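You operate a simulated robot arm through the tools that you are given. There is no shell and no other tool.

You run a simulated two-armed robot. Do the job below in one go: nothing can be reset, and whatever is moved stays where it is left.

TASK
Close the small cabinet door. Pick up the grey mix bottle with one hand, pass it to the other hand and put it on the shelf under the grey bench. Open the press tray, take the film bag from the top of the grey bench and leave it on the bed of the press tray and shut the tray again. Press the caliper zero button two times. Take the orange float marked "2" from the sorting table top and leave it on the cream placard there. Take the grease can on the sorting table top and put it away on the top of the grey bench. Open the red drawer, take the hose end from the sorting table top and leave it in the inside of the red drawer, then shut the drawer. The order is free. Set down upright: grey mix bottle, film bag.

The check looks at the end state, three seconds after you hand in, the way a careful person would. Anything else that was tipped, shoved, dropped, spilled or broken makes it a failure.

THE ROBOT
Two 7-joint arms with fingered hands on one trunk, on a base that moves. Base frame: it is fixed to the floor where the robot stands at the start and does not move with it; the origin is under the middle of the robot, x ahead of it, y to its left, z up; the surface under the hand at the start is at about z = 0.85. Lengths are in m, angles in degrees, forces in N, time in s.
The left shoulder is at the start at [0.07, 0.153, 1.172], the right one opposite. With the tool pointing down near the work surface each hand reaches from about 0.1 to 0.86 m from the robot's upright axis, wherever it stands, measured 20 degrees to its own side. Places, roughly: bed of the press tray [-11.5, -8.7, 0.8]; caliper zero button [-9.4, -9.8, 0.9]; film bag [-8, -10, 1]; grease can [-9.25, -8.25, 0.75]; grey mix bottle [-3.5, -10, 0.75]; hose end [-10, -8.25, 0.75]; inside of the red drawer [-9.8, -8.1, 0.5]; orange float [-9, -8.25, 0.75]; placard [-9.5, -8.25, 0.75]; press tray [-11.5, -8.7, 0.8]; red drawer [-9.8, -8.1, 0.6]; shelf under the grey bench [-8.4, -10, 0.2]; small cabinet door [0.6, -0.2, 1.1]; top of the grey bench [-8.4, -10.1, 0.9]. Payload 3.9 kg a hand.
Tool frame (each hand has its own): the origin (TCP) lies between the finger pads and is the grasp point; the fingertips stand 0.03 m ahead of it; z points along the fingers, y is the line along which they close. The gripper opens to 0.104 m; its body begins 0.035 m behind the TCP. The gripper is a hand of 4 fingers: y runs from the thumb to the fingers, the wrist lies at [-0.017, -0.104, -0.178] in the tool frame, and closing takes about 1.5 s.
Orientation is that of the tool frame in the base frame, as [roll, pitch, yaw] about the fixed x, y, z axes, in that order (R = Rz(yaw) Ry(pitch) Rx(roll)). With the fingers straight down and the wrist toward the robot, the tool's x, y and z point along [0, 1, 0], [1, 0, 0] and [0, 0, -1] of the base frame.

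THE INTERFACE
- The arms move only by the tool arm_command. It takes "left_deltas", "right_deltas" or both (then of equal length, played together; a hand with none holds still); each is one flat list of numbers, 7 for each row, row after row: the shift along the base's x, y, z in m, then the turn, a rotation vector about the base's x, y, z in degrees, then the gripper command, from -1 (fully open) to 1 (shut), values between in proportion. In form: [dx, dy, dz, rx, ry, rz, hand, dx, dy, dz, rx, ry, rz, hand, ...]. A call has 1 to 20 rows; each row shifts and turns the commanded pose from where the row before left it. A row lasts 0.2 s, in which the tool goes at most 0.05 m and 8.6 degrees; a call with a longer step from one row to the next is refused whole, and so is a gripper value outside its range. Where a pose cannot be reached the arm comes as near as it can. A force on the tool above 40 N (or 10 N above the force at the start of the call, whichever is more), or a blocked arm, ends the call early, and 0.2 s more pass. Each finger travels about 0.072 m/s and halts on what it meets, pressing with about 28 N; the grip force reading is that of the motor and also rises with nothing between the fingers. The clock runs only during rows and for 0.2 s after the last one: add rows that do not move to give the fingers time. It gives the time, the measured TCP pose, the force on the tool (base axes), the opening and the grip force at its end, in the units of the frame above (readings bear some noise), with the torque about the TCP (base axes, N m) and any sound that the robot's microphone picked up, and new pictures: "views" is both (left out), scene, wrist or none (wrist: the cameras of the hands that moved).
- Cameras (640 x 400 px; columns grow to the right, rows downward): "scene" is now at [0.1363, -0.0301, 1.4045]; the picture's right is [-0.32, -0.95, 0.00], its down [-0.51, 0.18, -0.84] and it looks along [0.79, -0.27, -0.54] (base axes); focal length 257 px, centre (320, 200). "left" rides on the left gripper at [-0.066, -0.09, -0.126] in its tool frame; the picture's right is [-0.78, -0.30, 0.56], its down [0.57, -0.70, 0.42] and it looks along [0.27, 0.65, 0.71] (tool axes); focal length 275 px, centre (320, 200). "right" rides on the right gripper at [0.066, -0.09, -0.126] in its tool frame; the picture's right is [-0.78, 0.30, -0.56], its down [-0.57, -0.70, 0.42] and it looks along [-0.27, 0.65, 0.71] (tool axes); focal length 275 px, centre (320, 200).
- move_column(by): slides the trunk up (or, below 0, down) by that many m; the arms and the scene camera ride with it, the base frame stays. It gives what a move gives, with no picture.
- drive_base(legs): drives the robot by 1 to 6 legs, each [ahead, turn to the left] in m and degrees, along the robot's own axes; the way and the turn of a leg run together, so that a leg with both is an arc; at most 1.5 m and 180 degrees a leg. The arms and the cameras ride along, it lands a little off, and it stops where it bumps. It gives what a move gives, and a new picture of the scene camera.
- set_grasp(shape, hand): the hand has 4 fingers and takes this shape, open, in about a second: jaw (thumb against the fingers, like two jaws); tri (thumb and two fingers); tip (a fingertip pinch); poke (one finger out to press); point (the index stretched); flat (the hand flat); cup (the hand cupped); fist (a fist). The gripper value then closes the fingers along that shape, each until it touches; the sizes above hold for jaw. It gives what a move gives, with no picture.
- aim_head(pan, tilt): turns the head with the scene camera to pan (to the left, within 86 degrees either way) and tilt (down, from -29 to 69), counted from straight ahead of the robot. It gives what a move gives, and a new picture of the scene camera.
- probe_pixels(camera, pixels): for up to 12 pixels [column, row] of the newest picture of that camera ("zoom" is the newest enlarged one), the place [x, y, z] in the base frame of the surface seen there, good to about 0.002 m. The clock stands still meanwhile.
- close_up(camera, box): a new picture of the part [left, top, right, bottom] of that camera's present view, enlarged. The clock stands still meanwhile.
- finish_job(): hands the job in; it is judged then, once.

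Leave the grippers open and the arms clear of the work at the hand-in unless told otherwise.

The tools are called by a JSON object that holds its "op" and its "data". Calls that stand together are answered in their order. arm_command: Moves the arms, as the interface text tells. Its arguments: {"type":"object","properties":{"left_deltas":{"type":"array"},"right_deltas":{"type":"array"},"views":{"type":"string","enum":["both","scene","wrist","none"]}},"required":[]} The other tools are called the same way: move_column (by) moves the trunk up or down; set_grasp (shape, hand) gives the hand a shape; drive_base (legs) drives the base; aim_head (pan, tilt) turns the head that bears the scene camera; probe_pixels (camera, pixels) gives the place of the surface under pixels of a picture; close_up (camera, box) takes an enlarged picture of a part of a camera's view; finish_job () hands the job in.

At the start:

```text
time_s: 0.0
left_ee_pos: [0.5582, 0.0869, 1.2176]
left_orientation: [-180.0, -0.1, 90.0]
left_contact_force: [-0.1, 0.0, 0.0]
left_torque: [-0.02, 0.0, 0.0]
left_finger_gap: 0.1035
left_grasp_force: 0.2
left_shape: jaw
right_ee_pos: [0.4078, -0.3559, 1.2692]
right_orientation: [179.9, 0.0, 90.0]
right_contact_force: [-0.4, -0.8, -0.2]
right_torque: [0.0, -0.01, -0.01]
right_finger_gap: 0.1036
right_grasp_force: 0.0
right_shape: jaw
trunk travel left (down, up): [-0.625, 0.315]
robot x, y, heading: [0.0006, 0.0004, 0.1]
head pan, tilt (commanded): [-18.9, 32.9]
```

scene: 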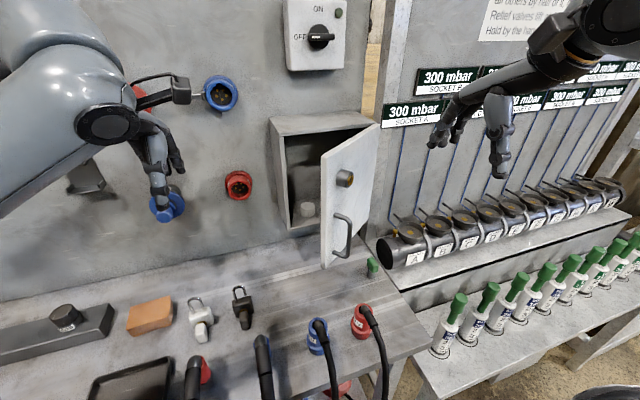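
right: 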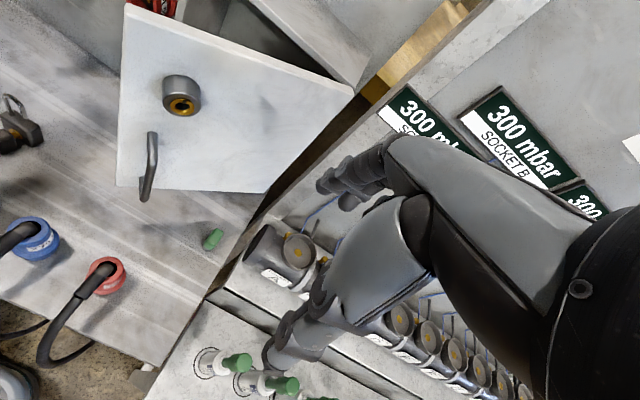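
left: 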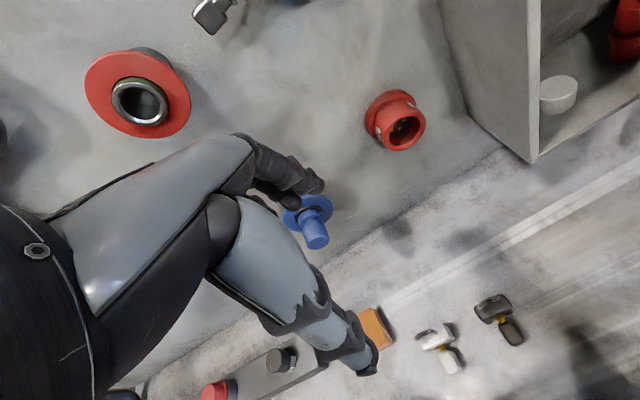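

I see the small cabinet with its door ajar in the scene picture: the door plate spans about columns 320–380 and rows 125–270, and the handle is at (343,235). I will probe points on the door, the cabinet and the handle to learn where they are.

{"op": "probe_pixels", "data": {"camera": "scene", "pixels": [[324, 160], [326, 262], [375, 130], [360, 240], [343, 178], [342, 235], [275, 125], [290, 225], [365, 125], [350, 200], [373, 268], [300, 140]]}}

{"op": "close_up", "data": {"camera": "scene", "box": [240, 80, 440, 290]}}

```text
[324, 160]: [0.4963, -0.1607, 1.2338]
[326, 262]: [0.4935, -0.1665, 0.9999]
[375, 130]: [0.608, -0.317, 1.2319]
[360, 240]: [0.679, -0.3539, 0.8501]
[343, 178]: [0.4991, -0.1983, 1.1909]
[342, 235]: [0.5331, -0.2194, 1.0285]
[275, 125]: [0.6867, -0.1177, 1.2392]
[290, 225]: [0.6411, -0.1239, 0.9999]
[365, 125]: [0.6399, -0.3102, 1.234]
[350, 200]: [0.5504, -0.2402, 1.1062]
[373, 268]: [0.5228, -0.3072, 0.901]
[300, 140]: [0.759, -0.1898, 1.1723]
```

```text
1.90 times, centred on (340, 185) of scene
```

zoom: 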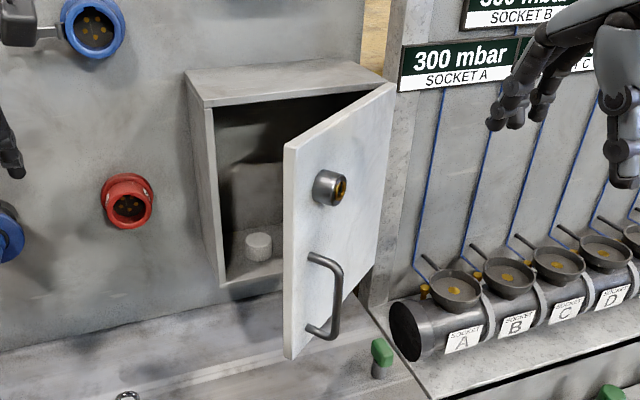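

The door is hinged on its right at about (0.64, -0.32). It stands about 45° open with its free edge at (0.496, -0.16), spanning z 1.00–1.235. The lock knob is at z 1.19 and the handle at z about 1.03. I will close the right hand, tip its fingers forward 45° and bring it in front of the outer face at z about 1.13.

{"op": "arm_command", "data": {"right_deltas": [0.0, 0.022, -0.02, 0, -7.5, 0, 1, 0.0, 0.022, -0.02, 0, -7.5, 0, 1, 0.0, 0.022, -0.02, 0, -7.5, 0, 1, 0.0, 0.022, -0.02, 0, -7.5, 0, 1, 0.0, 0.022, -0.02, 0, -7.5, 0, 1, 0.0, 0.022, -0.02, 0, -7.5, 0, 1, 0.01, 0.01, -0.01, 0, 0, 0, 1, 0.01, 0, 0, 0, 0, 0, 1], "views": "both"}}

```text
time_s: 1.8
left_ee_pos: [0.5588, 0.0842, 1.2177]
left_orientation: [179.9, 0.0, 90.1]
left_contact_force: [0.3, 0.3, 0.2]
left_torque: [0.02, 0.0, 0.0]
left_finger_gap: 0.1034
left_grasp_force: 0.1
left_shape: jaw
right_ee_pos: [0.5284, -0.2595, 1.215]
right_orientation: [135.1, 0.0, 90.0]
right_contact_force: [0.1, -0.2, -0.3]
right_torque: [0.01, 0.01, 0.05]
right_finger_gap: 0.0
right_grasp_force: 28.1
right_shape: jaw
right hand out of reach, approached as far as the arm can: row 2, 3, 4, 5
trunk travel left (down, up): [-0.625, 0.315]
robot x, y, heading: [0.0018, -0.0026, -0.2]
head pan, tilt (commanded): [-18.9, 32.9]
```

scene: 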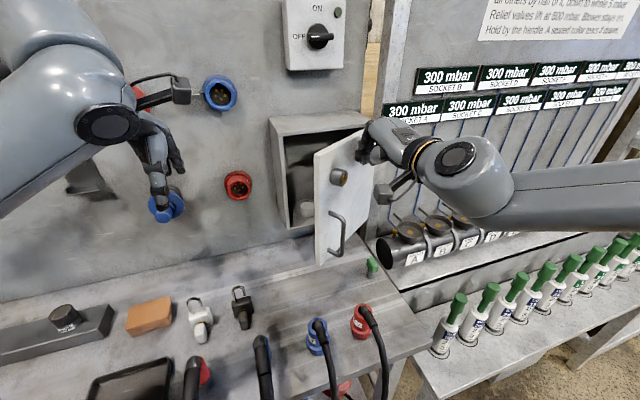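
right: 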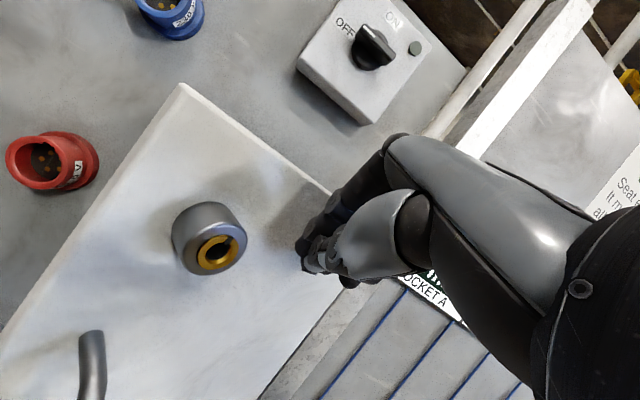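

The hand is 45° forward at (0.528, -0.26, 1.215), just in front of the door's upper right. The arm couldn't take the closer poses. I will back off a little, go down between the knob and the handle, and move toward the free edge.

{"op": "arm_command", "data": {"right_deltas": [-0.03, 0, -0.02, 0, 0, 0, 1, -0.03, 0.0, -0.03, 0, 0, 0, 1, 0.0, 0.02, -0.03, 0, 0, 0, 1, 0.0, 0.02, 0, 0, 0, 0, 1], "views": "both"}}

```text
time_s: 2.8
left_ee_pos: [0.5591, 0.0872, 1.2175]
left_orientation: [179.9, 0.0, 90.0]
left_contact_force: [-0.3, -0.3, 0.1]
left_torque: [-0.01, 0.0, 0.0]
left_finger_gap: 0.1039
left_grasp_force: 0.1
left_shape: jaw
right_ee_pos: [0.5139, -0.2375, 1.1327]
right_orientation: [135.0, 0.1, 90.0]
right_contact_force: [0.5, -0.2, 0.7]
right_torque: [0.01, -0.01, -0.01]
right_finger_gap: 0.0001
right_grasp_force: 27.8
right_shape: jaw
right hand out of reach, approached as far as the arm can: row 1, 2, 3, 4
trunk travel left (down, up): [-0.625, 0.315]
robot x, y, heading: [0.002, 0.0012, 0.1]
head pan, tilt (commanded): [-18.9, 32.9]
```

scene: 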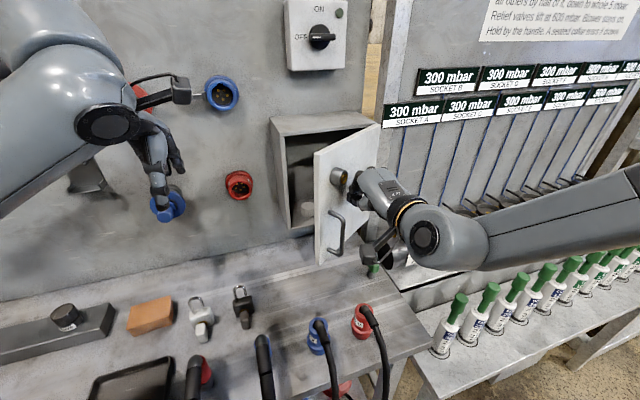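
right: 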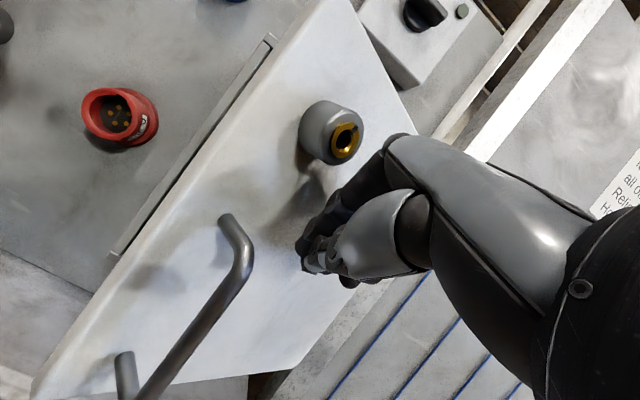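

The hand is now between the knob and the handle. The fingertips are at about (0.535, -0.24, 1.11), roughly 2–3 cm from the face. I will push forward and left in small steps to swing the door shut.

{"op": "arm_command", "data": {"right_deltas": [0.012, 0.008, 0, 0, 0, 0, 1, 0.012, 0.008, 0, 0, 0, 0, 1, 0.012, 0.008, 0, 0, 0, 0, 1, 0.012, 0.008, 0, 0, 0, 0, 1, 0.012, 0.006, 0, 0, 0, 0, 1, 0.012, 0.006, 0, 0, 0, 0, 1], "views": "both"}}

```text
time_s: 4.2
left_ee_pos: [0.558, 0.0863, 1.2177]
left_orientation: [-180.0, 0.0, 90.0]
left_contact_force: [0.2, -0.4, 0.6]
left_torque: [0.02, -0.02, 0.01]
left_finger_gap: 0.1035
left_grasp_force: 0.0
left_shape: jaw
right_ee_pos: [0.587, -0.195, 1.1346]
right_orientation: [135.1, 0.0, 90.0]
right_contact_force: [1.1, -0.7, -0.4]
right_torque: [0.01, 0.01, 0.0]
right_finger_gap: 0.0001
right_grasp_force: 28.2
right_shape: jaw
trunk travel left (down, up): [-0.625, 0.315]
robot x, y, heading: [0.0001, 0.0025, -0.2]
head pan, tilt (commanded): [-18.9, 32.9]
```

scene: 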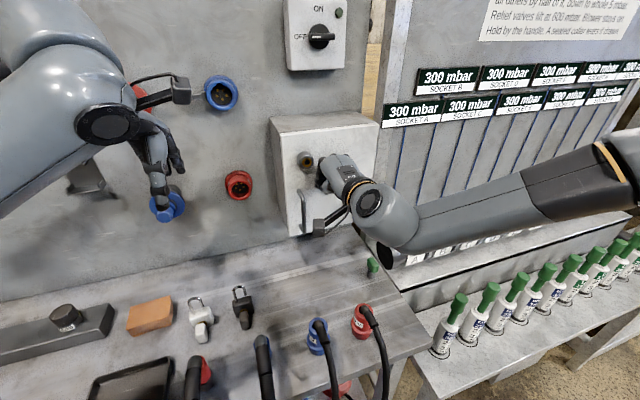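
right: 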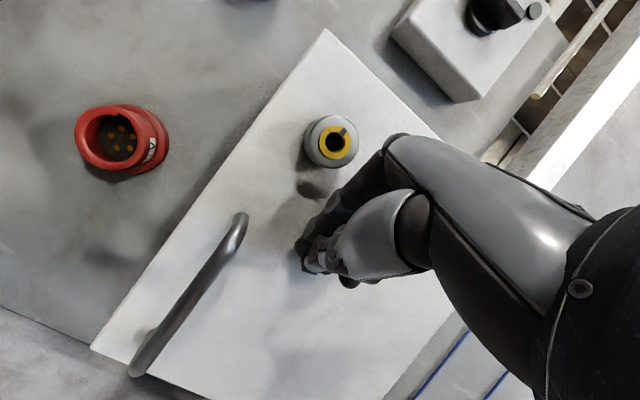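

The door is nearly flush now. I will push on a little further until I feel it stop.

{"op": "arm_command", "data": {"right_deltas": [0.008, 0.002, 0, 0, 0, 0, 1, 0.008, 0.002, 0, 0, 0, 0, 1, 0.008, 0, 0, 0, 0, 0, 1, 0.006, 0, 0, 0, 0, 0, 1, 0.004, 0, 0, 0, 0, 0, 1], "views": "both"}}

```text
time_s: 5.4
left_ee_pos: [0.5437, 0.0865, 1.2248]
left_orientation: [179.3, -0.1, 89.9]
left_contact_force: [0.6, 0.1, -0.5]
left_torque: [0.0, 0.05, -0.01]
left_finger_gap: 0.1036
left_grasp_force: 0.0
left_shape: jaw
right_ee_pos: [0.6077, -0.187, 1.1401]
right_orientation: [134.4, 0.0, 90.3]
right_contact_force: [-62.4, -2.1, 9.5]
right_torque: [0.01, 1.03, -0.25]
right_finger_gap: 0.0
right_grasp_force: 27.6
right_shape: jaw
trunk travel left (down, up): [-0.625, 0.315]
robot x, y, heading: [-0.0005, -0.0002, -0.2]
head pan, tilt (commanded): [-18.9, 32.9]
```

scene: 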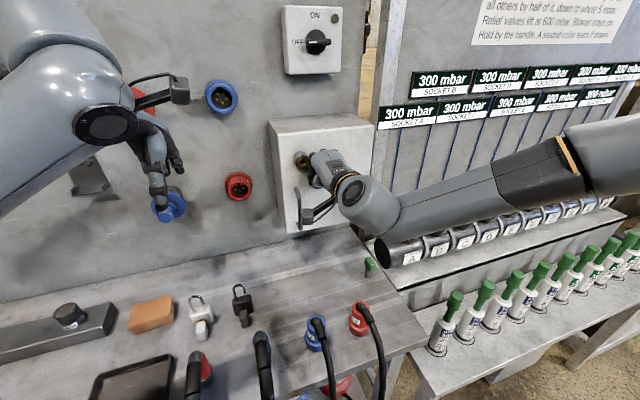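
right: 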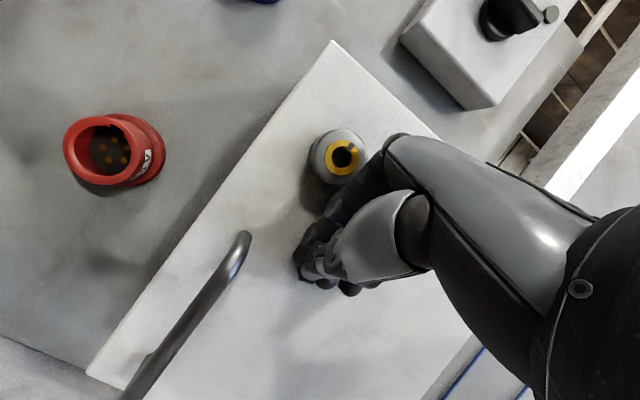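

The push met a firm stop at -62 N, so the door seems fully shut. I will draw the right hand straight back off the door and then check it.

{"op": "arm_command", "data": {"right_deltas": [-0.02, 0, 0, 0, 0, 0, 1, -0.03, -0.01, 0, 0, 0, 0, 1, -0.03, -0.03, 0.02, 0, 0, 0, 1, 0, -0.04, 0.03, 0, 0, 0, 0, 0, -0.04, 0.03, 0, 0, 0, -1, 0, -0.04, 0.02, 0, 0, 0, -1], "views": "scene"}}

```text
time_s: 6.8
left_ee_pos: [0.5574, 0.0842, 1.2177]
left_orientation: [180.0, -0.2, 90.0]
left_contact_force: [0.0, 0.5, -0.1]
left_torque: [-0.02, 0.03, 0.01]
left_finger_gap: 0.1037
left_grasp_force: 0.1
left_shape: jaw
right_ee_pos: [0.5417, -0.3522, 1.2331]
right_orientation: [135.0, -0.1, 90.1]
right_contact_force: [0.9, -0.3, -1.0]
right_torque: [0.0, 0.04, 0.03]
right_finger_gap: 0.0797
right_grasp_force: 0.0
right_shape: jaw
trunk travel left (down, up): [-0.625, 0.315]
robot x, y, heading: [0.0007, 0.0027, -0.1]
head pan, tilt (commanded): [-18.9, 32.9]
```

scene: 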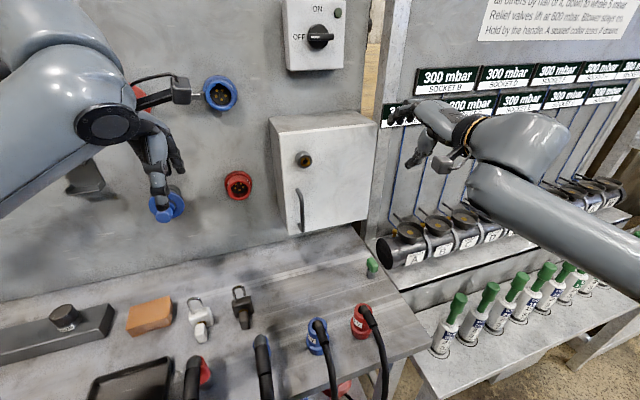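

The door looks flush. I will zoom in and probe the door face to confirm it is parallel to the cabinet front.

{"op": "close_up", "data": {"camera": "scene", "box": [255, 100, 395, 245]}}

{"op": "probe_pixels", "data": {"camera": "scene", "pixels": [[278, 140], [292, 230], [372, 130], [360, 212], [320, 185]]}}

```text
2.76 times, centred on (325, 172) of scene
```

zoom: 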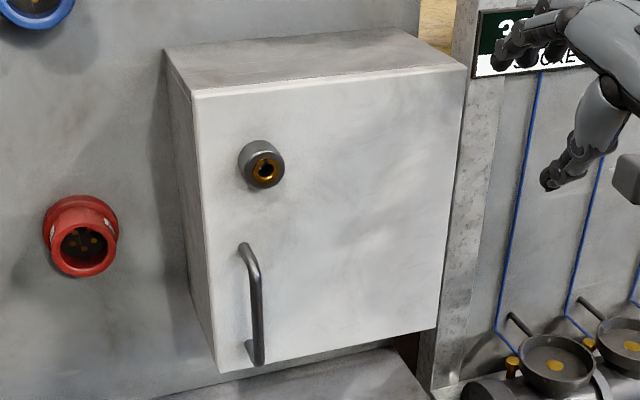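

```text
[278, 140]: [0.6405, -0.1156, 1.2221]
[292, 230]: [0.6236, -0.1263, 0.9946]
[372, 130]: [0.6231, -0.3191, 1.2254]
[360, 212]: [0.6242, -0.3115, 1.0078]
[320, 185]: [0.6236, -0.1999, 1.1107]
```

All the face probes read x = 0.6235 and the edges meet, so the door is shut. Now I will bring both hands back close to the body so I can drive safely: the right hand with fingers down again, the left hand straight back from the wall.

{"op": "arm_command", "data": {"right_deltas": [-0.02, 0, 0.01, 0, 7.5, 0, -1, -0.02, 0.0, 0.01, 0, 7.5, 0, -1, -0.03, 0, 0, 0, 7.5, 0, -1, -0.03, 0, 0, 0, 7.5, 0, -1, -0.03, 0, 0, 0, 7.5, 0, -1, -0.02, 0, 0, 0, 7.5, 0, -1], "left_deltas": [-0.03, 0, 0.01, 0, 0, 0, -1, -0.03, 0.01, 0.01, 0, 0, 0, -1, -0.03, 0.04, 0.01, 0, 0, 0, -1, -0.03, 0.04, 0, 0, 0, 0, -1, -0.03, 0.04, 0, 0, 0, 0, -1, -0.02, 0.03, 0, 0, 0, 0, -1], "views": "scene"}}

{"op": "aim_head", "data": {"pan": 86, "tilt": 20}}

{"op": "aim_head", "data": {"pan": -86, "tilt": 20}}

```text
refused: row 3 steps farther than a row can; nothing moved
```

```text
time_s: 8.6
left_ee_pos: [0.557, 0.0862, 1.2176]
left_orientation: [-180.0, 0.0, 89.9]
left_contact_force: [0.0, -0.8, -0.3]
left_torque: [-0.01, -0.04, 0.02]
left_finger_gap: 0.1035
left_grasp_force: 0.0
left_shape: jaw
right_ee_pos: [0.5422, -0.3518, 1.2334]
right_orientation: [135.0, 0.1, 89.9]
right_contact_force: [0.2, -0.6, 0.2]
right_torque: [0.0, 0.0, -0.03]
right_finger_gap: 0.1034
right_grasp_force: 0.0
right_shape: jaw
trunk travel left (down, up): [-0.625, 0.315]
robot x, y, heading: [-0.0014, -0.0003, 0.2]
head pan, tilt (commanded): [85.9, 20.0]
```

scene: 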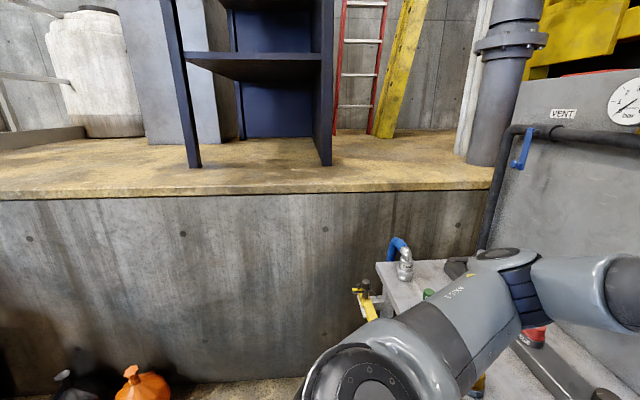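

```text
time_s: 11.2
left_ee_pos: [0.5582, 0.0858, 1.2175]
left_orientation: [179.9, -0.1, 90.0]
left_contact_force: [0.4, -0.3, -0.4]
left_torque: [-0.01, -0.01, 0.01]
left_finger_gap: 0.1038
left_grasp_force: 0.1
left_shape: jaw
right_ee_pos: [0.5419, -0.3502, 1.2334]
right_orientation: [134.9, 0.1, 89.9]
right_contact_force: [-0.8, -0.5, -0.3]
right_torque: [0.01, 0.0, 0.0]
right_finger_gap: 0.1036
right_grasp_force: 0.0
right_shape: jaw
trunk travel left (down, up): [-0.625, 0.315]
robot x, y, heading: [-0.0009, -0.0018, 0.3]
head pan, tilt (commanded): [-85.9, 20.0]
```

scene: 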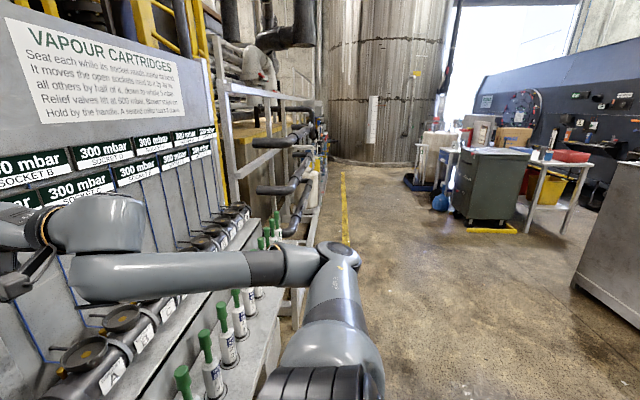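

The arm command was refused because a left-hand row was just over 0.05 m. I will resend it with smaller steps. The view to the right shows an open aisle along -y; the view to the left shows a concrete wall.

{"op": "arm_command", "data": {"right_deltas": [-0.02, 0, 0.01, 0, 7.5, 0, -1, -0.02, 0.0, 0.01, 0, 7.5, 0, -1, -0.03, 0, 0, 0, 7.5, 0, -1, -0.03, 0, 0, 0, 7.5, 0, -1, -0.03, 0, 0, 0, 7.5, 0, -1, -0.02, 0, 0, 0, 7.5, 0, -1], "left_deltas": [-0.03, 0, 0.01, 0, 0, 0, -1, -0.03, 0.01, 0.01, 0, 0, 0, -1, -0.03, 0.03, 0.01, 0, 0, 0, -1, -0.03, 0.03, 0, 0, 0, 0, -1, -0.03, 0.03, 0, 0, 0, 0, -1, -0.02, 0.03, 0, 0, 0, 0, -1], "views": "scene"}}

{"op": "probe_pixels", "data": {"camera": "scene", "pixels": [[400, 300], [600, 290], [520, 230], [545, 220], [430, 190], [320, 170], [385, 150], [630, 170], [575, 280], [330, 230], [440, 205], [480, 140]]}}

```text
time_s: 12.6
left_ee_pos: [0.3854, 0.2177, 1.2467]
left_orientation: [-179.9, 0.0, 89.9]
left_contact_force: [-1.0, 0.0, -0.8]
left_torque: [-0.03, 0.0, 0.0]
left_finger_gap: 0.1038
left_grasp_force: 0.1
left_shape: jaw
right_ee_pos: [0.3908, -0.3493, 1.2552]
right_orientation: [-179.9, 0.2, 90.0]
right_contact_force: [-0.1, -0.5, 1.0]
right_torque: [-0.04, -0.04, 0.01]
right_finger_gap: 0.1037
right_grasp_force: 0.1
right_shape: jaw
trunk travel left (down, up): [-0.625, 0.315]
robot x, y, heading: [0.0002, 0.0011, 0.0]
head pan, tilt (commanded): [-85.9, 20.0]
```

scene: 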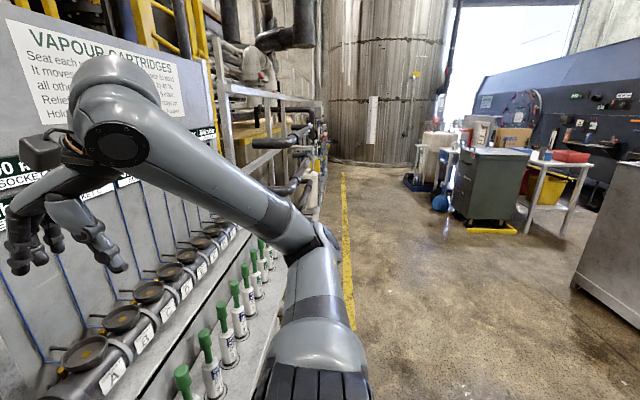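

```text
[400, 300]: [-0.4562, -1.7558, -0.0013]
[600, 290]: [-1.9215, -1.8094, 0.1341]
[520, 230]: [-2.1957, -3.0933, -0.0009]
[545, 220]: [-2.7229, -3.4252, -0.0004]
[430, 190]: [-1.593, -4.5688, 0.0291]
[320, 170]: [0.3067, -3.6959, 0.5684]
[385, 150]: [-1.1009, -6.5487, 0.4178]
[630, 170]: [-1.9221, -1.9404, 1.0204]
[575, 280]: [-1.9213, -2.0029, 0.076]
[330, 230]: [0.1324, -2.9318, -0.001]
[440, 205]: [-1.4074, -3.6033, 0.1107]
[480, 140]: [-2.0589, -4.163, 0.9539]
```

The arms are tucked. The aisle floor is clear at x from about 0 to -1.5. A metal cabinet face stands at x = -1.92 (y about -2), a cart at (-2.2, -3.1), and a big column at (-1.1, -6.5). I will back off from the bench 0.6 m and then turn right 90° to look down the aisle.

{"op": "drive_base", "data": {"legs": [[-0.6, 0]]}}

{"op": "aim_head", "data": {"pan": -60, "tilt": 15}}

```text
time_s: 16.1
left_ee_pos: [-0.225, 0.216, 1.2475]
left_orientation: [-180.0, -0.1, 90.0]
left_contact_force: [-0.7, 0.5, -0.1]
left_torque: [-0.04, 0.01, 0.01]
left_finger_gap: 0.1035
left_grasp_force: 0.0
left_shape: jaw
right_ee_pos: [-0.2188, -0.3509, 1.2535]
right_orientation: [180.0, 0.1, 90.1]
right_contact_force: [-0.4, 0.4, 0.0]
right_torque: [-0.02, 0.01, -0.03]
right_finger_gap: 0.1039
right_grasp_force: 0.0
right_shape: jaw
trunk travel left (down, up): [-0.625, 0.315]
robot x, y, heading: [-0.6113, -0.0025, -0.0]
head pan, tilt (commanded): [-85.9, 20.0]
```

scene: 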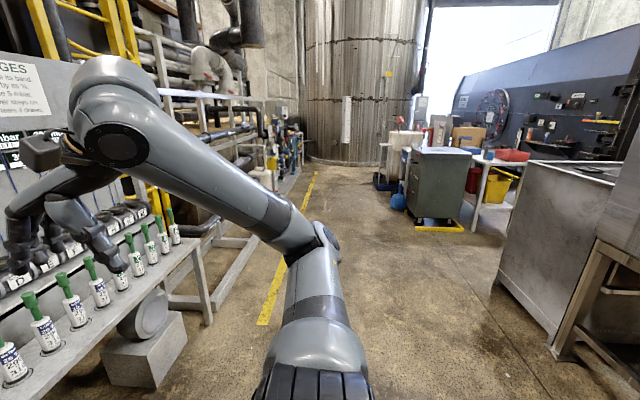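

```text
time_s: 17.0
left_ee_pos: [-0.2249, 0.2161, 1.2481]
left_orientation: [180.0, -0.1, 90.0]
left_contact_force: [-1.1, 0.2, -0.2]
left_torque: [-0.02, 0.02, -0.02]
left_finger_gap: 0.1037
left_grasp_force: 0.1
left_shape: jaw
right_ee_pos: [-0.2193, -0.3511, 1.2545]
right_orientation: [-179.9, 0.0, 90.1]
right_contact_force: [-0.2, -1.1, 0.2]
right_torque: [-0.01, 0.0, -0.03]
right_finger_gap: 0.1035
right_grasp_force: 0.0
right_shape: jaw
trunk travel left (down, up): [-0.625, 0.315]
robot x, y, heading: [-0.61, -0.0021, 0.2]
head pan, tilt (commanded): [-60.0, 15.0]
```

scene: 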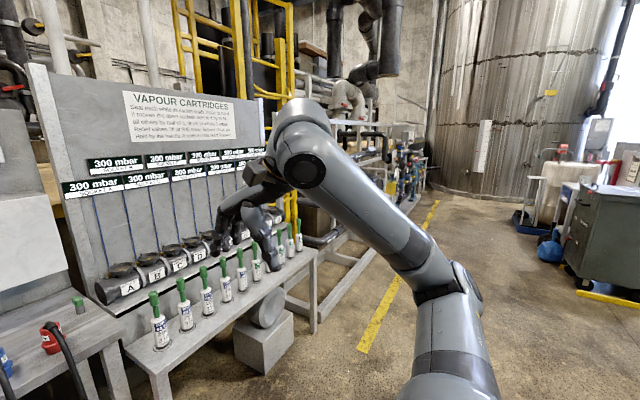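

The bench edge is nearly a metre away, so there's room. I will turn right 90° to face along -y and look ahead.

{"op": "drive_base", "data": {"legs": [[0, -90]]}}

{"op": "aim_head", "data": {"pan": 0, "tilt": 12}}

{"op": "aim_head", "data": {"pan": 35, "tilt": 12}}

{"op": "aim_head", "data": {"pan": -40, "tilt": 12}}

```text
time_s: 21.2
left_ee_pos: [-0.4019, -0.3907, 1.2472]
left_orientation: [-180.0, 0.0, -0.9]
left_contact_force: [-0.2, -0.2, 0.1]
left_torque: [-0.03, 0.02, 0.02]
left_finger_gap: 0.1039
left_grasp_force: 0.1
left_shape: jaw
right_ee_pos: [-0.9694, -0.3859, 1.2548]
right_orientation: [-179.9, 0.1, -1.0]
right_contact_force: [-0.1, 0.9, 0.1]
right_torque: [0.05, 0.04, -0.02]
right_finger_gap: 0.1036
right_grasp_force: 0.0
right_shape: jaw
trunk travel left (down, up): [-0.625, 0.315]
robot x, y, heading: [-0.6145, -0.0001, -91.2]
head pan, tilt (commanded): [-60.0, 15.0]
```

scene: 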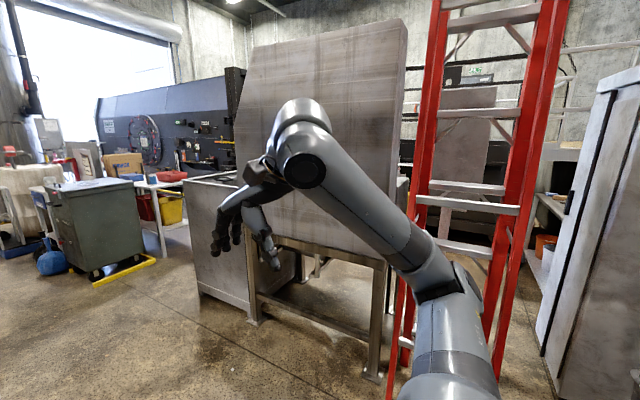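

```text
time_s: 22.5
left_ee_pos: [-0.4019, -0.3905, 1.2472]
left_orientation: [180.0, 0.0, -0.9]
left_contact_force: [0.0, -0.4, -0.2]
left_torque: [-0.01, 0.0, 0.02]
left_finger_gap: 0.1037
left_grasp_force: 0.0
left_shape: jaw
right_ee_pos: [-0.9694, -0.3867, 1.2545]
right_orientation: [-180.0, 0.2, -1.0]
right_contact_force: [0.0, 0.5, 0.0]
right_torque: [-0.01, 0.01, 0.01]
right_finger_gap: 0.1039
right_grasp_force: 0.0
right_shape: jaw
trunk travel left (down, up): [-0.625, 0.315]
robot x, y, heading: [-0.6147, 0.0014, -90.9]
head pan, tilt (commanded): [0.0, 12.0]
```

scene: 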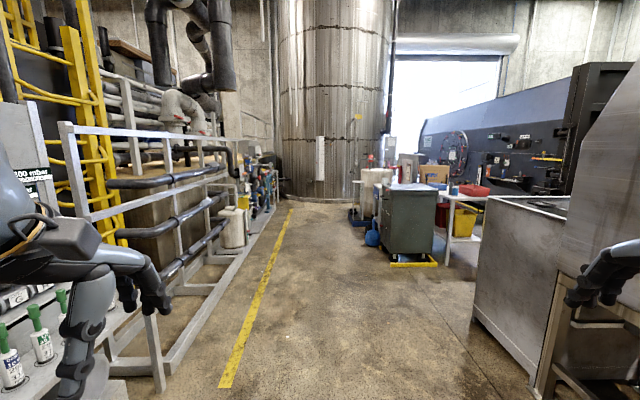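

```text
time_s: 23.5
left_ee_pos: [-0.4016, -0.3904, 1.2475]
left_orientation: [-180.0, 0.1, -0.9]
left_contact_force: [0.7, 0.2, -0.2]
left_torque: [-0.02, 0.0, 0.03]
left_finger_gap: 0.1037
left_grasp_force: 0.0
left_shape: jaw
right_ee_pos: [-0.9702, -0.3869, 1.254]
right_orientation: [179.9, 0.1, -0.9]
right_contact_force: [-1.0, -0.5, 0.2]
right_torque: [0.0, -0.01, 0.0]
right_finger_gap: 0.104
right_grasp_force: 0.0
right_shape: jaw
trunk travel left (down, up): [-0.625, 0.315]
robot x, y, heading: [-0.6112, -0.0038, -90.9]
head pan, tilt (commanded): [35.0, 12.0]
```

scene: 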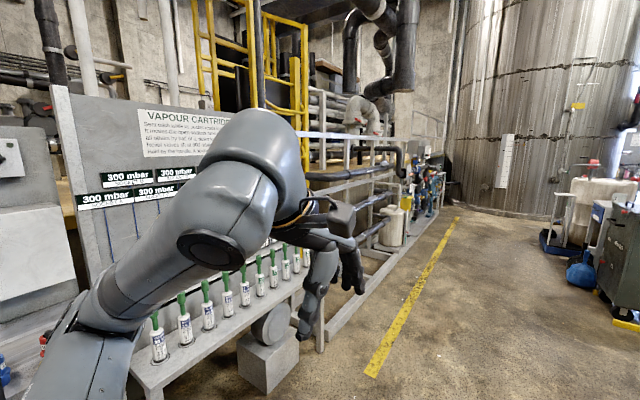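

```text
time_s: 25.0
left_ee_pos: [-0.4027, -0.3909, 1.2477]
left_orientation: [180.0, -0.1, -0.9]
left_contact_force: [0.3, 0.7, -1.1]
left_torque: [-0.01, -0.03, 0.03]
left_finger_gap: 0.104
left_grasp_force: 0.1
left_shape: jaw
right_ee_pos: [-0.9698, -0.386, 1.2548]
right_orientation: [179.9, 0.0, -0.9]
right_contact_force: [0.0, -0.9, 1.3]
right_torque: [-0.02, 0.01, 0.02]
right_finger_gap: 0.1036
right_grasp_force: 0.0
right_shape: jaw
trunk travel left (down, up): [-0.625, 0.315]
robot x, y, heading: [-0.6108, 0.0004, -90.9]
head pan, tilt (commanded): [-40.0, 12.0]
```

scene: 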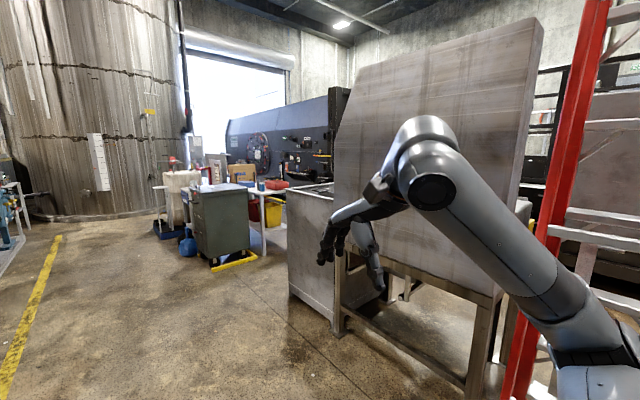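

I need a map of the free floor. I will look straight down the aisle again and probe the obstacles and floor.

{"op": "aim_head", "data": {"pan": -15, "tilt": 12}}

{"op": "probe_pixels", "data": {"camera": "scene", "pixels": [[170, 200], [260, 205], [275, 235], [300, 250], [345, 250], [365, 200], [400, 290], [420, 150], [330, 100], [350, 140], [280, 150], [240, 210]]}}

```text
time_s: 25.9
left_ee_pos: [-0.4017, -0.3903, 1.2496]
left_orientation: [180.0, 0.1, -0.9]
left_contact_force: [0.0, 0.2, 0.4]
left_torque: [0.0, 0.04, -0.03]
left_finger_gap: 0.1039
left_grasp_force: 0.0
left_shape: jaw
right_ee_pos: [-0.9681, -0.3853, 1.2554]
right_orientation: [-179.9, 0.0, -1.0]
right_contact_force: [-0.2, -0.5, 0.2]
right_torque: [-0.02, 0.0, -0.01]
right_finger_gap: 0.1036
right_grasp_force: 0.0
right_shape: jaw
trunk travel left (down, up): [-0.625, 0.315]
robot x, y, heading: [-0.6127, -0.0012, -91.0]
head pan, tilt (commanded): [-15.0, 12.0]
```

scene: 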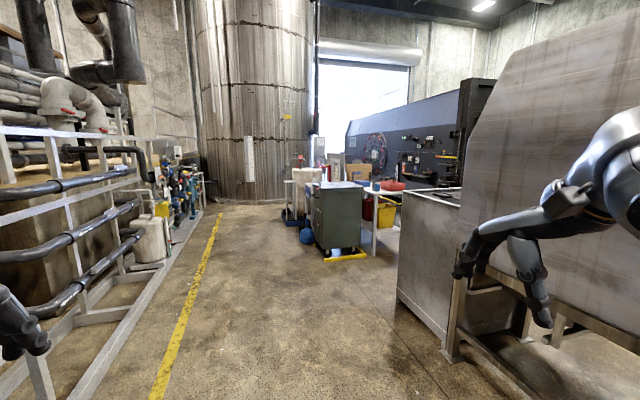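

```text
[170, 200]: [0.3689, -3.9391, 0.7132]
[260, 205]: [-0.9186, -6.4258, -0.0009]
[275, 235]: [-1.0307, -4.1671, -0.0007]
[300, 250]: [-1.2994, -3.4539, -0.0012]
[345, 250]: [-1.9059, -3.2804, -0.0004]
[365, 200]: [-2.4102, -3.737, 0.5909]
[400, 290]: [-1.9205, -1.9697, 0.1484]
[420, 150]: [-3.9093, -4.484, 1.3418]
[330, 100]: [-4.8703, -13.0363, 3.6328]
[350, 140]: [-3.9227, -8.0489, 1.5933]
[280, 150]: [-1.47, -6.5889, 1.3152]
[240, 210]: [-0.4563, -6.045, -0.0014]
```

The floor along x of about -0.7 is clear to y of about -5. The dark machine wall lies at x = -3.9, and the passage toward (-3.5, -10) seems to run between it and the column, past the cart group. I will drive ahead about 2.4 m and look again.

{"op": "drive_base", "data": {"legs": [[1.2, 0], [1.2, 0]]}}

{"op": "probe_pixels", "data": {"camera": "scene", "pixels": [[240, 260], [300, 240], [320, 300], [400, 250], [440, 300], [350, 200], [380, 180], [250, 220], [500, 200], [330, 160], [270, 150], [420, 330]]}}

```text
time_s: 37.7
left_ee_pos: [-0.453, -2.8053, 1.2482]
left_orientation: [180.0, -0.1, -1.3]
left_contact_force: [0.4, -0.5, 0.2]
left_torque: [0.02, 0.02, 0.04]
left_finger_gap: 0.1039
left_grasp_force: 0.0
left_shape: jaw
right_ee_pos: [-1.0201, -2.7953, 1.2546]
right_orientation: [-180.0, 0.1, -1.4]
right_contact_force: [-0.1, 0.5, 0.5]
right_torque: [0.02, 0.0, 0.0]
right_finger_gap: 0.1038
right_grasp_force: 0.0
right_shape: jaw
trunk travel left (down, up): [-0.625, 0.315]
robot x, y, heading: [-0.657, -2.4089, -91.5]
head pan, tilt (commanded): [-15.0, 12.0]
```

scene: 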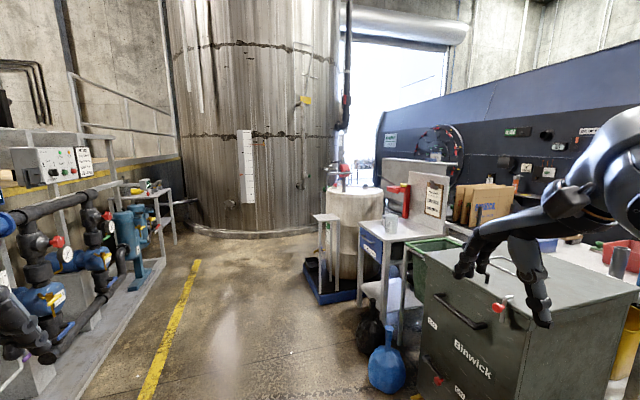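

```text
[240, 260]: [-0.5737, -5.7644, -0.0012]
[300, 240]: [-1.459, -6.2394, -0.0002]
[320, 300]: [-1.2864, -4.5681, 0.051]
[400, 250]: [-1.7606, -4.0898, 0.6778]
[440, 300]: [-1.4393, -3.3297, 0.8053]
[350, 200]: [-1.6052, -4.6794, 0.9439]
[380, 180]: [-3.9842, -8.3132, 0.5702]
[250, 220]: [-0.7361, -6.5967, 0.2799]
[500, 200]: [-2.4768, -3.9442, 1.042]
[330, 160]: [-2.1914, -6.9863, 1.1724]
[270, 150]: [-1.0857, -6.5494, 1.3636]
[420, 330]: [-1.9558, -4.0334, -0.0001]
```

The tank tray edge is at (-1.29, -4.57), and the column's front is at y of about -6.5. The gap between them is over 1 m. I will check the left-hand rack edge and the right side before driving further.

{"op": "probe_pixels", "data": {"camera": "scene", "pixels": [[160, 265], [120, 330], [165, 240], [190, 290], [215, 235], [345, 290], [310, 262], [355, 235]]}}

{"op": "drive_base", "data": {"legs": [[1.4, 0]]}}

```text
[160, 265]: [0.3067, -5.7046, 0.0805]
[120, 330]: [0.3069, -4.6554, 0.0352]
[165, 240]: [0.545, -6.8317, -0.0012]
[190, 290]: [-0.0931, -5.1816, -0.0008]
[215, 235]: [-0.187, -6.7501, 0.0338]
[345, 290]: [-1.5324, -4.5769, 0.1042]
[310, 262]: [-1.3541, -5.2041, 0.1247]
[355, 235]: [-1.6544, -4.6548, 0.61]
```

```text
time_s: 44.8
left_ee_pos: [-0.5087, -4.2192, 1.2478]
left_orientation: [179.9, -0.1, -2.6]
left_contact_force: [-0.2, -1.2, -0.9]
left_torque: [-0.04, 0.01, 0.02]
left_finger_gap: 0.1037
left_grasp_force: 0.0
left_shape: jaw
right_ee_pos: [-1.0753, -4.2006, 1.2547]
right_orientation: [-179.9, 0.1, -2.5]
right_contact_force: [0.3, -0.1, 0.8]
right_torque: [-0.01, 0.0, -0.03]
right_finger_gap: 0.1038
right_grasp_force: 0.1
right_shape: jaw
trunk travel left (down, up): [-0.625, 0.315]
robot x, y, heading: [-0.7087, -3.8261, -92.6]
head pan, tilt (commanded): [-15.0, 12.0]
```

scene: 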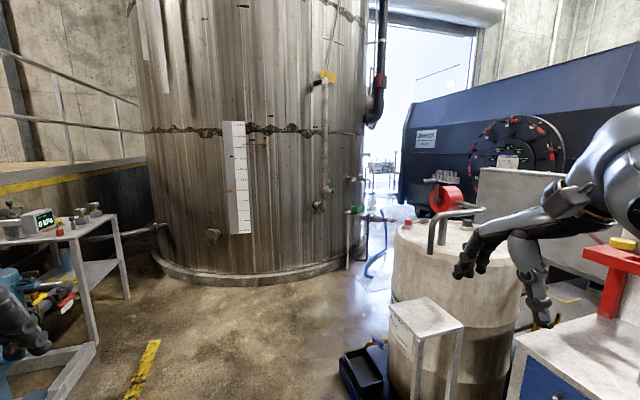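

The way is still clear. I will drive on 1.2 m to about y = -5.0 and then look right through the gap between the tank and the column.

{"op": "drive_base", "data": {"legs": [[1.2, 0]]}}

{"op": "aim_head", "data": {"pan": -60, "tilt": 25}}

```text
time_s: 50.9
left_ee_pos: [-0.5613, -5.4348, 1.2491]
left_orientation: [180.0, -0.1, -2.6]
left_contact_force: [0.0, 0.5, -0.1]
left_torque: [0.0, 0.03, -0.01]
left_finger_gap: 0.1035
left_grasp_force: 0.0
left_shape: jaw
right_ee_pos: [-1.1296, -5.4147, 1.2549]
right_orientation: [-180.0, 0.1, -2.5]
right_contact_force: [-0.2, 0.1, -0.6]
right_torque: [-0.01, -0.01, 0.01]
right_finger_gap: 0.1039
right_grasp_force: 0.1
right_shape: jaw
trunk travel left (down, up): [-0.625, 0.315]
robot x, y, heading: [-0.7655, -5.0391, -92.6]
head pan, tilt (commanded): [-15.0, 12.0]
```

scene: 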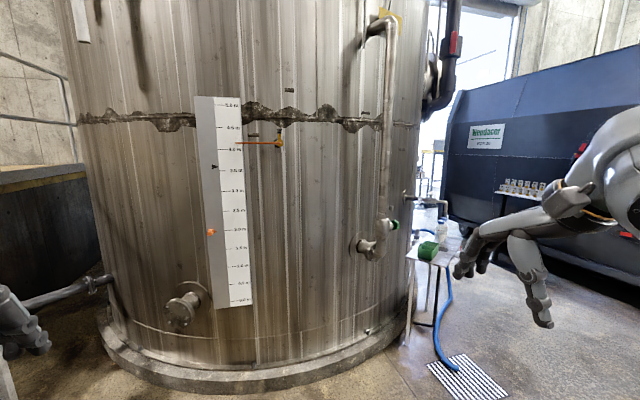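

```text
time_s: 52.0
left_ee_pos: [-0.5626, -5.4345, 1.2478]
left_orientation: [-180.0, 0.0, -2.4]
left_contact_force: [-0.7, -0.2, -0.9]
left_torque: [0.0, 0.03, 0.02]
left_finger_gap: 0.1038
left_grasp_force: 0.0
left_shape: jaw
right_ee_pos: [-1.1299, -5.4152, 1.2544]
right_orientation: [179.9, 0.1, -2.5]
right_contact_force: [-1.0, 0.0, -0.8]
right_torque: [0.0, 0.0, 0.03]
right_finger_gap: 0.1037
right_grasp_force: 0.1
right_shape: jaw
trunk travel left (down, up): [-0.625, 0.315]
robot x, y, heading: [-0.7617, -5.0359, -92.4]
head pan, tilt (commanded): [-60.0, 25.0]
```

scene: 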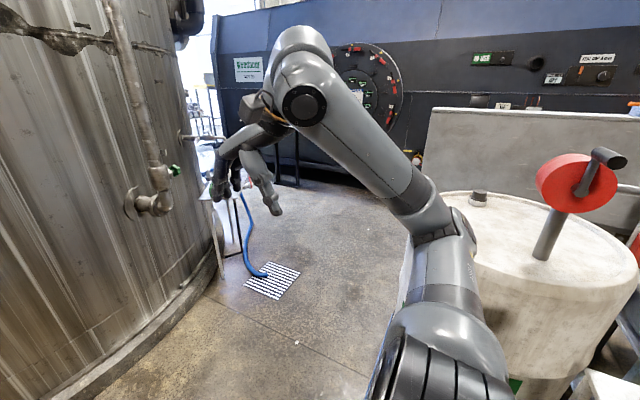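

Past the tank is open floor, with a small stand (with tap, hose and floor grate) beside the column, and the dark machine behind. I will probe these.

{"op": "probe_pixels", "data": {"camera": "scene", "pixels": [[215, 275], [250, 255], [270, 280], [235, 200], [300, 220], [330, 290], [355, 190], [300, 130], [215, 100], [130, 340], [190, 120], [445, 110]]}}

{"op": "close_up", "data": {"camera": "scene", "box": [150, 30, 330, 300]}}

```text
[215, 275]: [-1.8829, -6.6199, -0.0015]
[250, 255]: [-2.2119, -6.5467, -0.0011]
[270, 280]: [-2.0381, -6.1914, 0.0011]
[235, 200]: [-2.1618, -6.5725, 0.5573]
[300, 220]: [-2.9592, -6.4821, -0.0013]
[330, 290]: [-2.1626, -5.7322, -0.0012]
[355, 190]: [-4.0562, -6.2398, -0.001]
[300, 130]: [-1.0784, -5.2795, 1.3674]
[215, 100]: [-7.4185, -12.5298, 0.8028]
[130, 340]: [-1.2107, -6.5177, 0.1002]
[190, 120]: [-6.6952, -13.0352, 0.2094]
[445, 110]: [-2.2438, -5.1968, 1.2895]
```

```text
1.48 times, centred on (240, 165) of scene
```

zoom: 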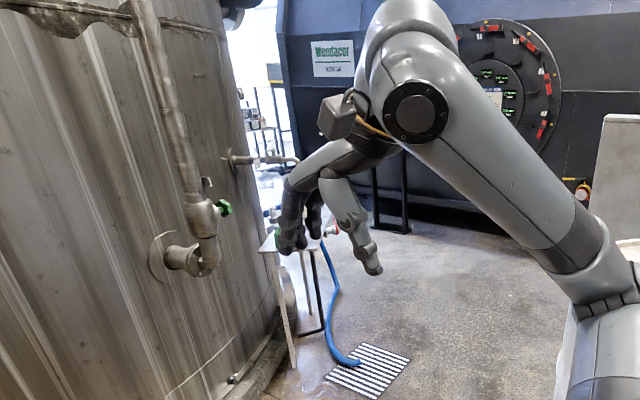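

I will go forward 0.6 m, turn right 77° toward the gap and look before passing through.

{"op": "drive_base", "data": {"legs": [[0.62, 0], [0, -77]]}}

{"op": "aim_head", "data": {"pan": 0, "tilt": 25}}

```text
time_s: 58.9
left_ee_pos: [-1.1241, -5.9586, 1.2475]
left_orientation: [-180.0, 0.0, -78.3]
left_contact_force: [-0.1, -0.3, 0.9]
left_torque: [0.0, 0.02, 0.01]
left_finger_gap: 0.1039
left_grasp_force: 0.1
left_shape: jaw
right_ee_pos: [-1.2414, -5.4041, 1.2541]
right_orientation: [-180.0, 0.0, -78.5]
right_contact_force: [-0.8, -0.3, 0.1]
right_torque: [0.01, 0.02, 0.02]
right_finger_gap: 0.1037
right_grasp_force: 0.1
right_shape: jaw
trunk travel left (down, up): [-0.625, 0.315]
robot x, y, heading: [-0.7869, -5.6748, -168.1]
head pan, tilt (commanded): [-60.0, 25.0]
```

scene: 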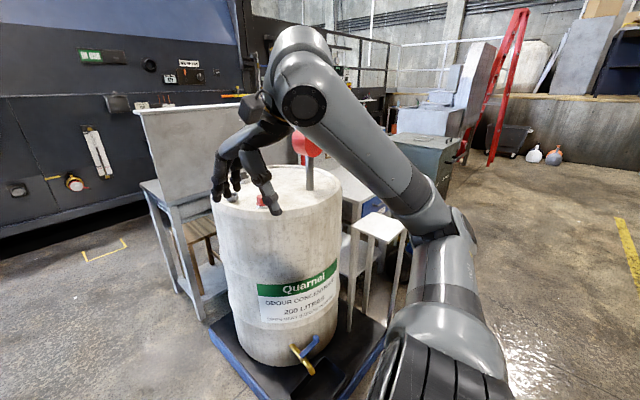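

```text
time_s: 60.1
left_ee_pos: [-1.1222, -5.9584, 1.2477]
left_orientation: [180.0, 0.1, -78.5]
left_contact_force: [0.0, -0.5, -0.2]
left_torque: [-0.01, 0.01, -0.02]
left_finger_gap: 0.1038
left_grasp_force: 0.0
left_shape: jaw
right_ee_pos: [-1.2408, -5.4028, 1.2548]
right_orientation: [-179.9, 0.1, -78.4]
right_contact_force: [-0.2, -0.6, -0.4]
right_torque: [0.01, 0.0, -0.02]
right_finger_gap: 0.1038
right_grasp_force: 0.2
right_shape: jaw
trunk travel left (down, up): [-0.625, 0.315]
robot x, y, heading: [-0.7875, -5.6708, -168.5]
head pan, tilt (commanded): [0.0, 25.0]
```

scene: 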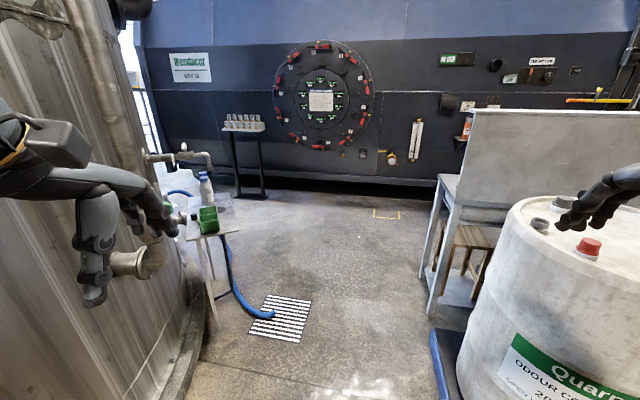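

The gap lies straight ahead: column pipework on the left, drum on the right. I will probe clearances: flange (128,262), pipe (140,210), base ring (190,330), drum left edge (500,235), tray edge (432,345), stand (200,235).

{"op": "probe_pixels", "data": {"camera": "scene", "pixels": [[122, 264], [152, 220], [150, 155], [195, 330], [500, 240], [432, 345], [195, 228], [225, 212], [436, 300], [440, 180], [205, 155], [375, 270]]}}

```text
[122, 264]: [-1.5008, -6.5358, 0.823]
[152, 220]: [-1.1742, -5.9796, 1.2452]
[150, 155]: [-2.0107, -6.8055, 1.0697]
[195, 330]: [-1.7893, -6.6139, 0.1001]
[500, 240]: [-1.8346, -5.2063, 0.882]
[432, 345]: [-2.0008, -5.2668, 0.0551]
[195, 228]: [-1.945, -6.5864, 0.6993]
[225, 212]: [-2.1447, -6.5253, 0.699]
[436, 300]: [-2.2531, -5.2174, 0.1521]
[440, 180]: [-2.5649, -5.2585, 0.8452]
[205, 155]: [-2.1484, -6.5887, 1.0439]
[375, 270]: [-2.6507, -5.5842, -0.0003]
```

The gap is about 1.2 m wide (y from -5.27 to -6.45), and my line runs down its middle. I will trim 4° right and drive 2.2 m in two legs, ending beyond the drum and the screen.

{"op": "drive_base", "data": {"legs": [[0, -4], [1.1, 0], [1.0, 0]]}}

{"op": "aim_head", "data": {"pan": 60, "tilt": 20}}

```text
time_s: 71.1
left_ee_pos: [-3.2425, -6.1962, 1.2475]
left_orientation: [-180.0, 0.0, -83.5]
left_contact_force: [0.3, -0.3, -0.1]
left_torque: [0.01, 0.01, 0.0]
left_finger_gap: 0.1038
left_grasp_force: 0.1
left_shape: jaw
right_ee_pos: [-3.3115, -5.6332, 1.2539]
right_orientation: [180.0, 0.1, -83.5]
right_contact_force: [0.6, 0.9, 0.5]
right_torque: [-0.02, 0.0, -0.01]
right_finger_gap: 0.1037
right_grasp_force: 0.0
right_shape: jaw
trunk travel left (down, up): [-0.625, 0.315]
robot x, y, heading: [-2.8833, -5.9324, -173.5]
head pan, tilt (commanded): [0.0, 25.0]
```

scene: 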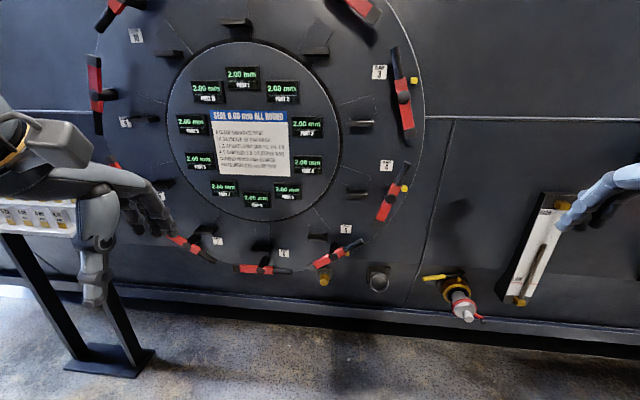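

```text
time_s: 72.4
left_ee_pos: [-3.2429, -6.1977, 1.2487]
left_orientation: [179.9, 0.0, -83.5]
left_contact_force: [0.8, 0.2, 0.1]
left_torque: [0.01, 0.03, -0.01]
left_finger_gap: 0.1038
left_grasp_force: 0.0
left_shape: jaw
right_ee_pos: [-3.3121, -5.6328, 1.2539]
right_orientation: [-179.9, 0.1, -83.5]
right_contact_force: [0.4, -0.4, 1.2]
right_torque: [0.01, 0.0, 0.0]
right_finger_gap: 0.1037
right_grasp_force: 0.0
right_shape: jaw
trunk travel left (down, up): [-0.625, 0.315]
robot x, y, heading: [-2.8825, -5.9361, -173.7]
head pan, tilt (commanded): [60.0, 20.0]
```

scene: 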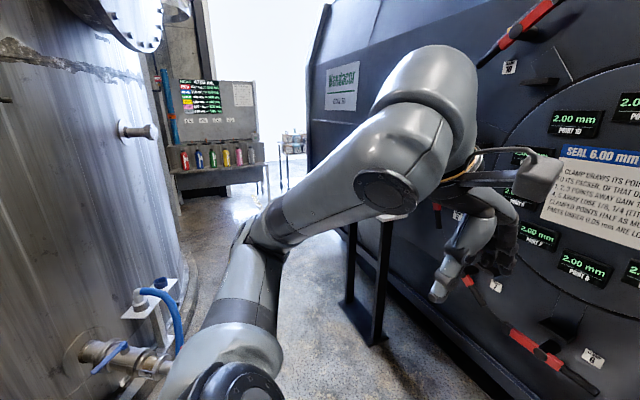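

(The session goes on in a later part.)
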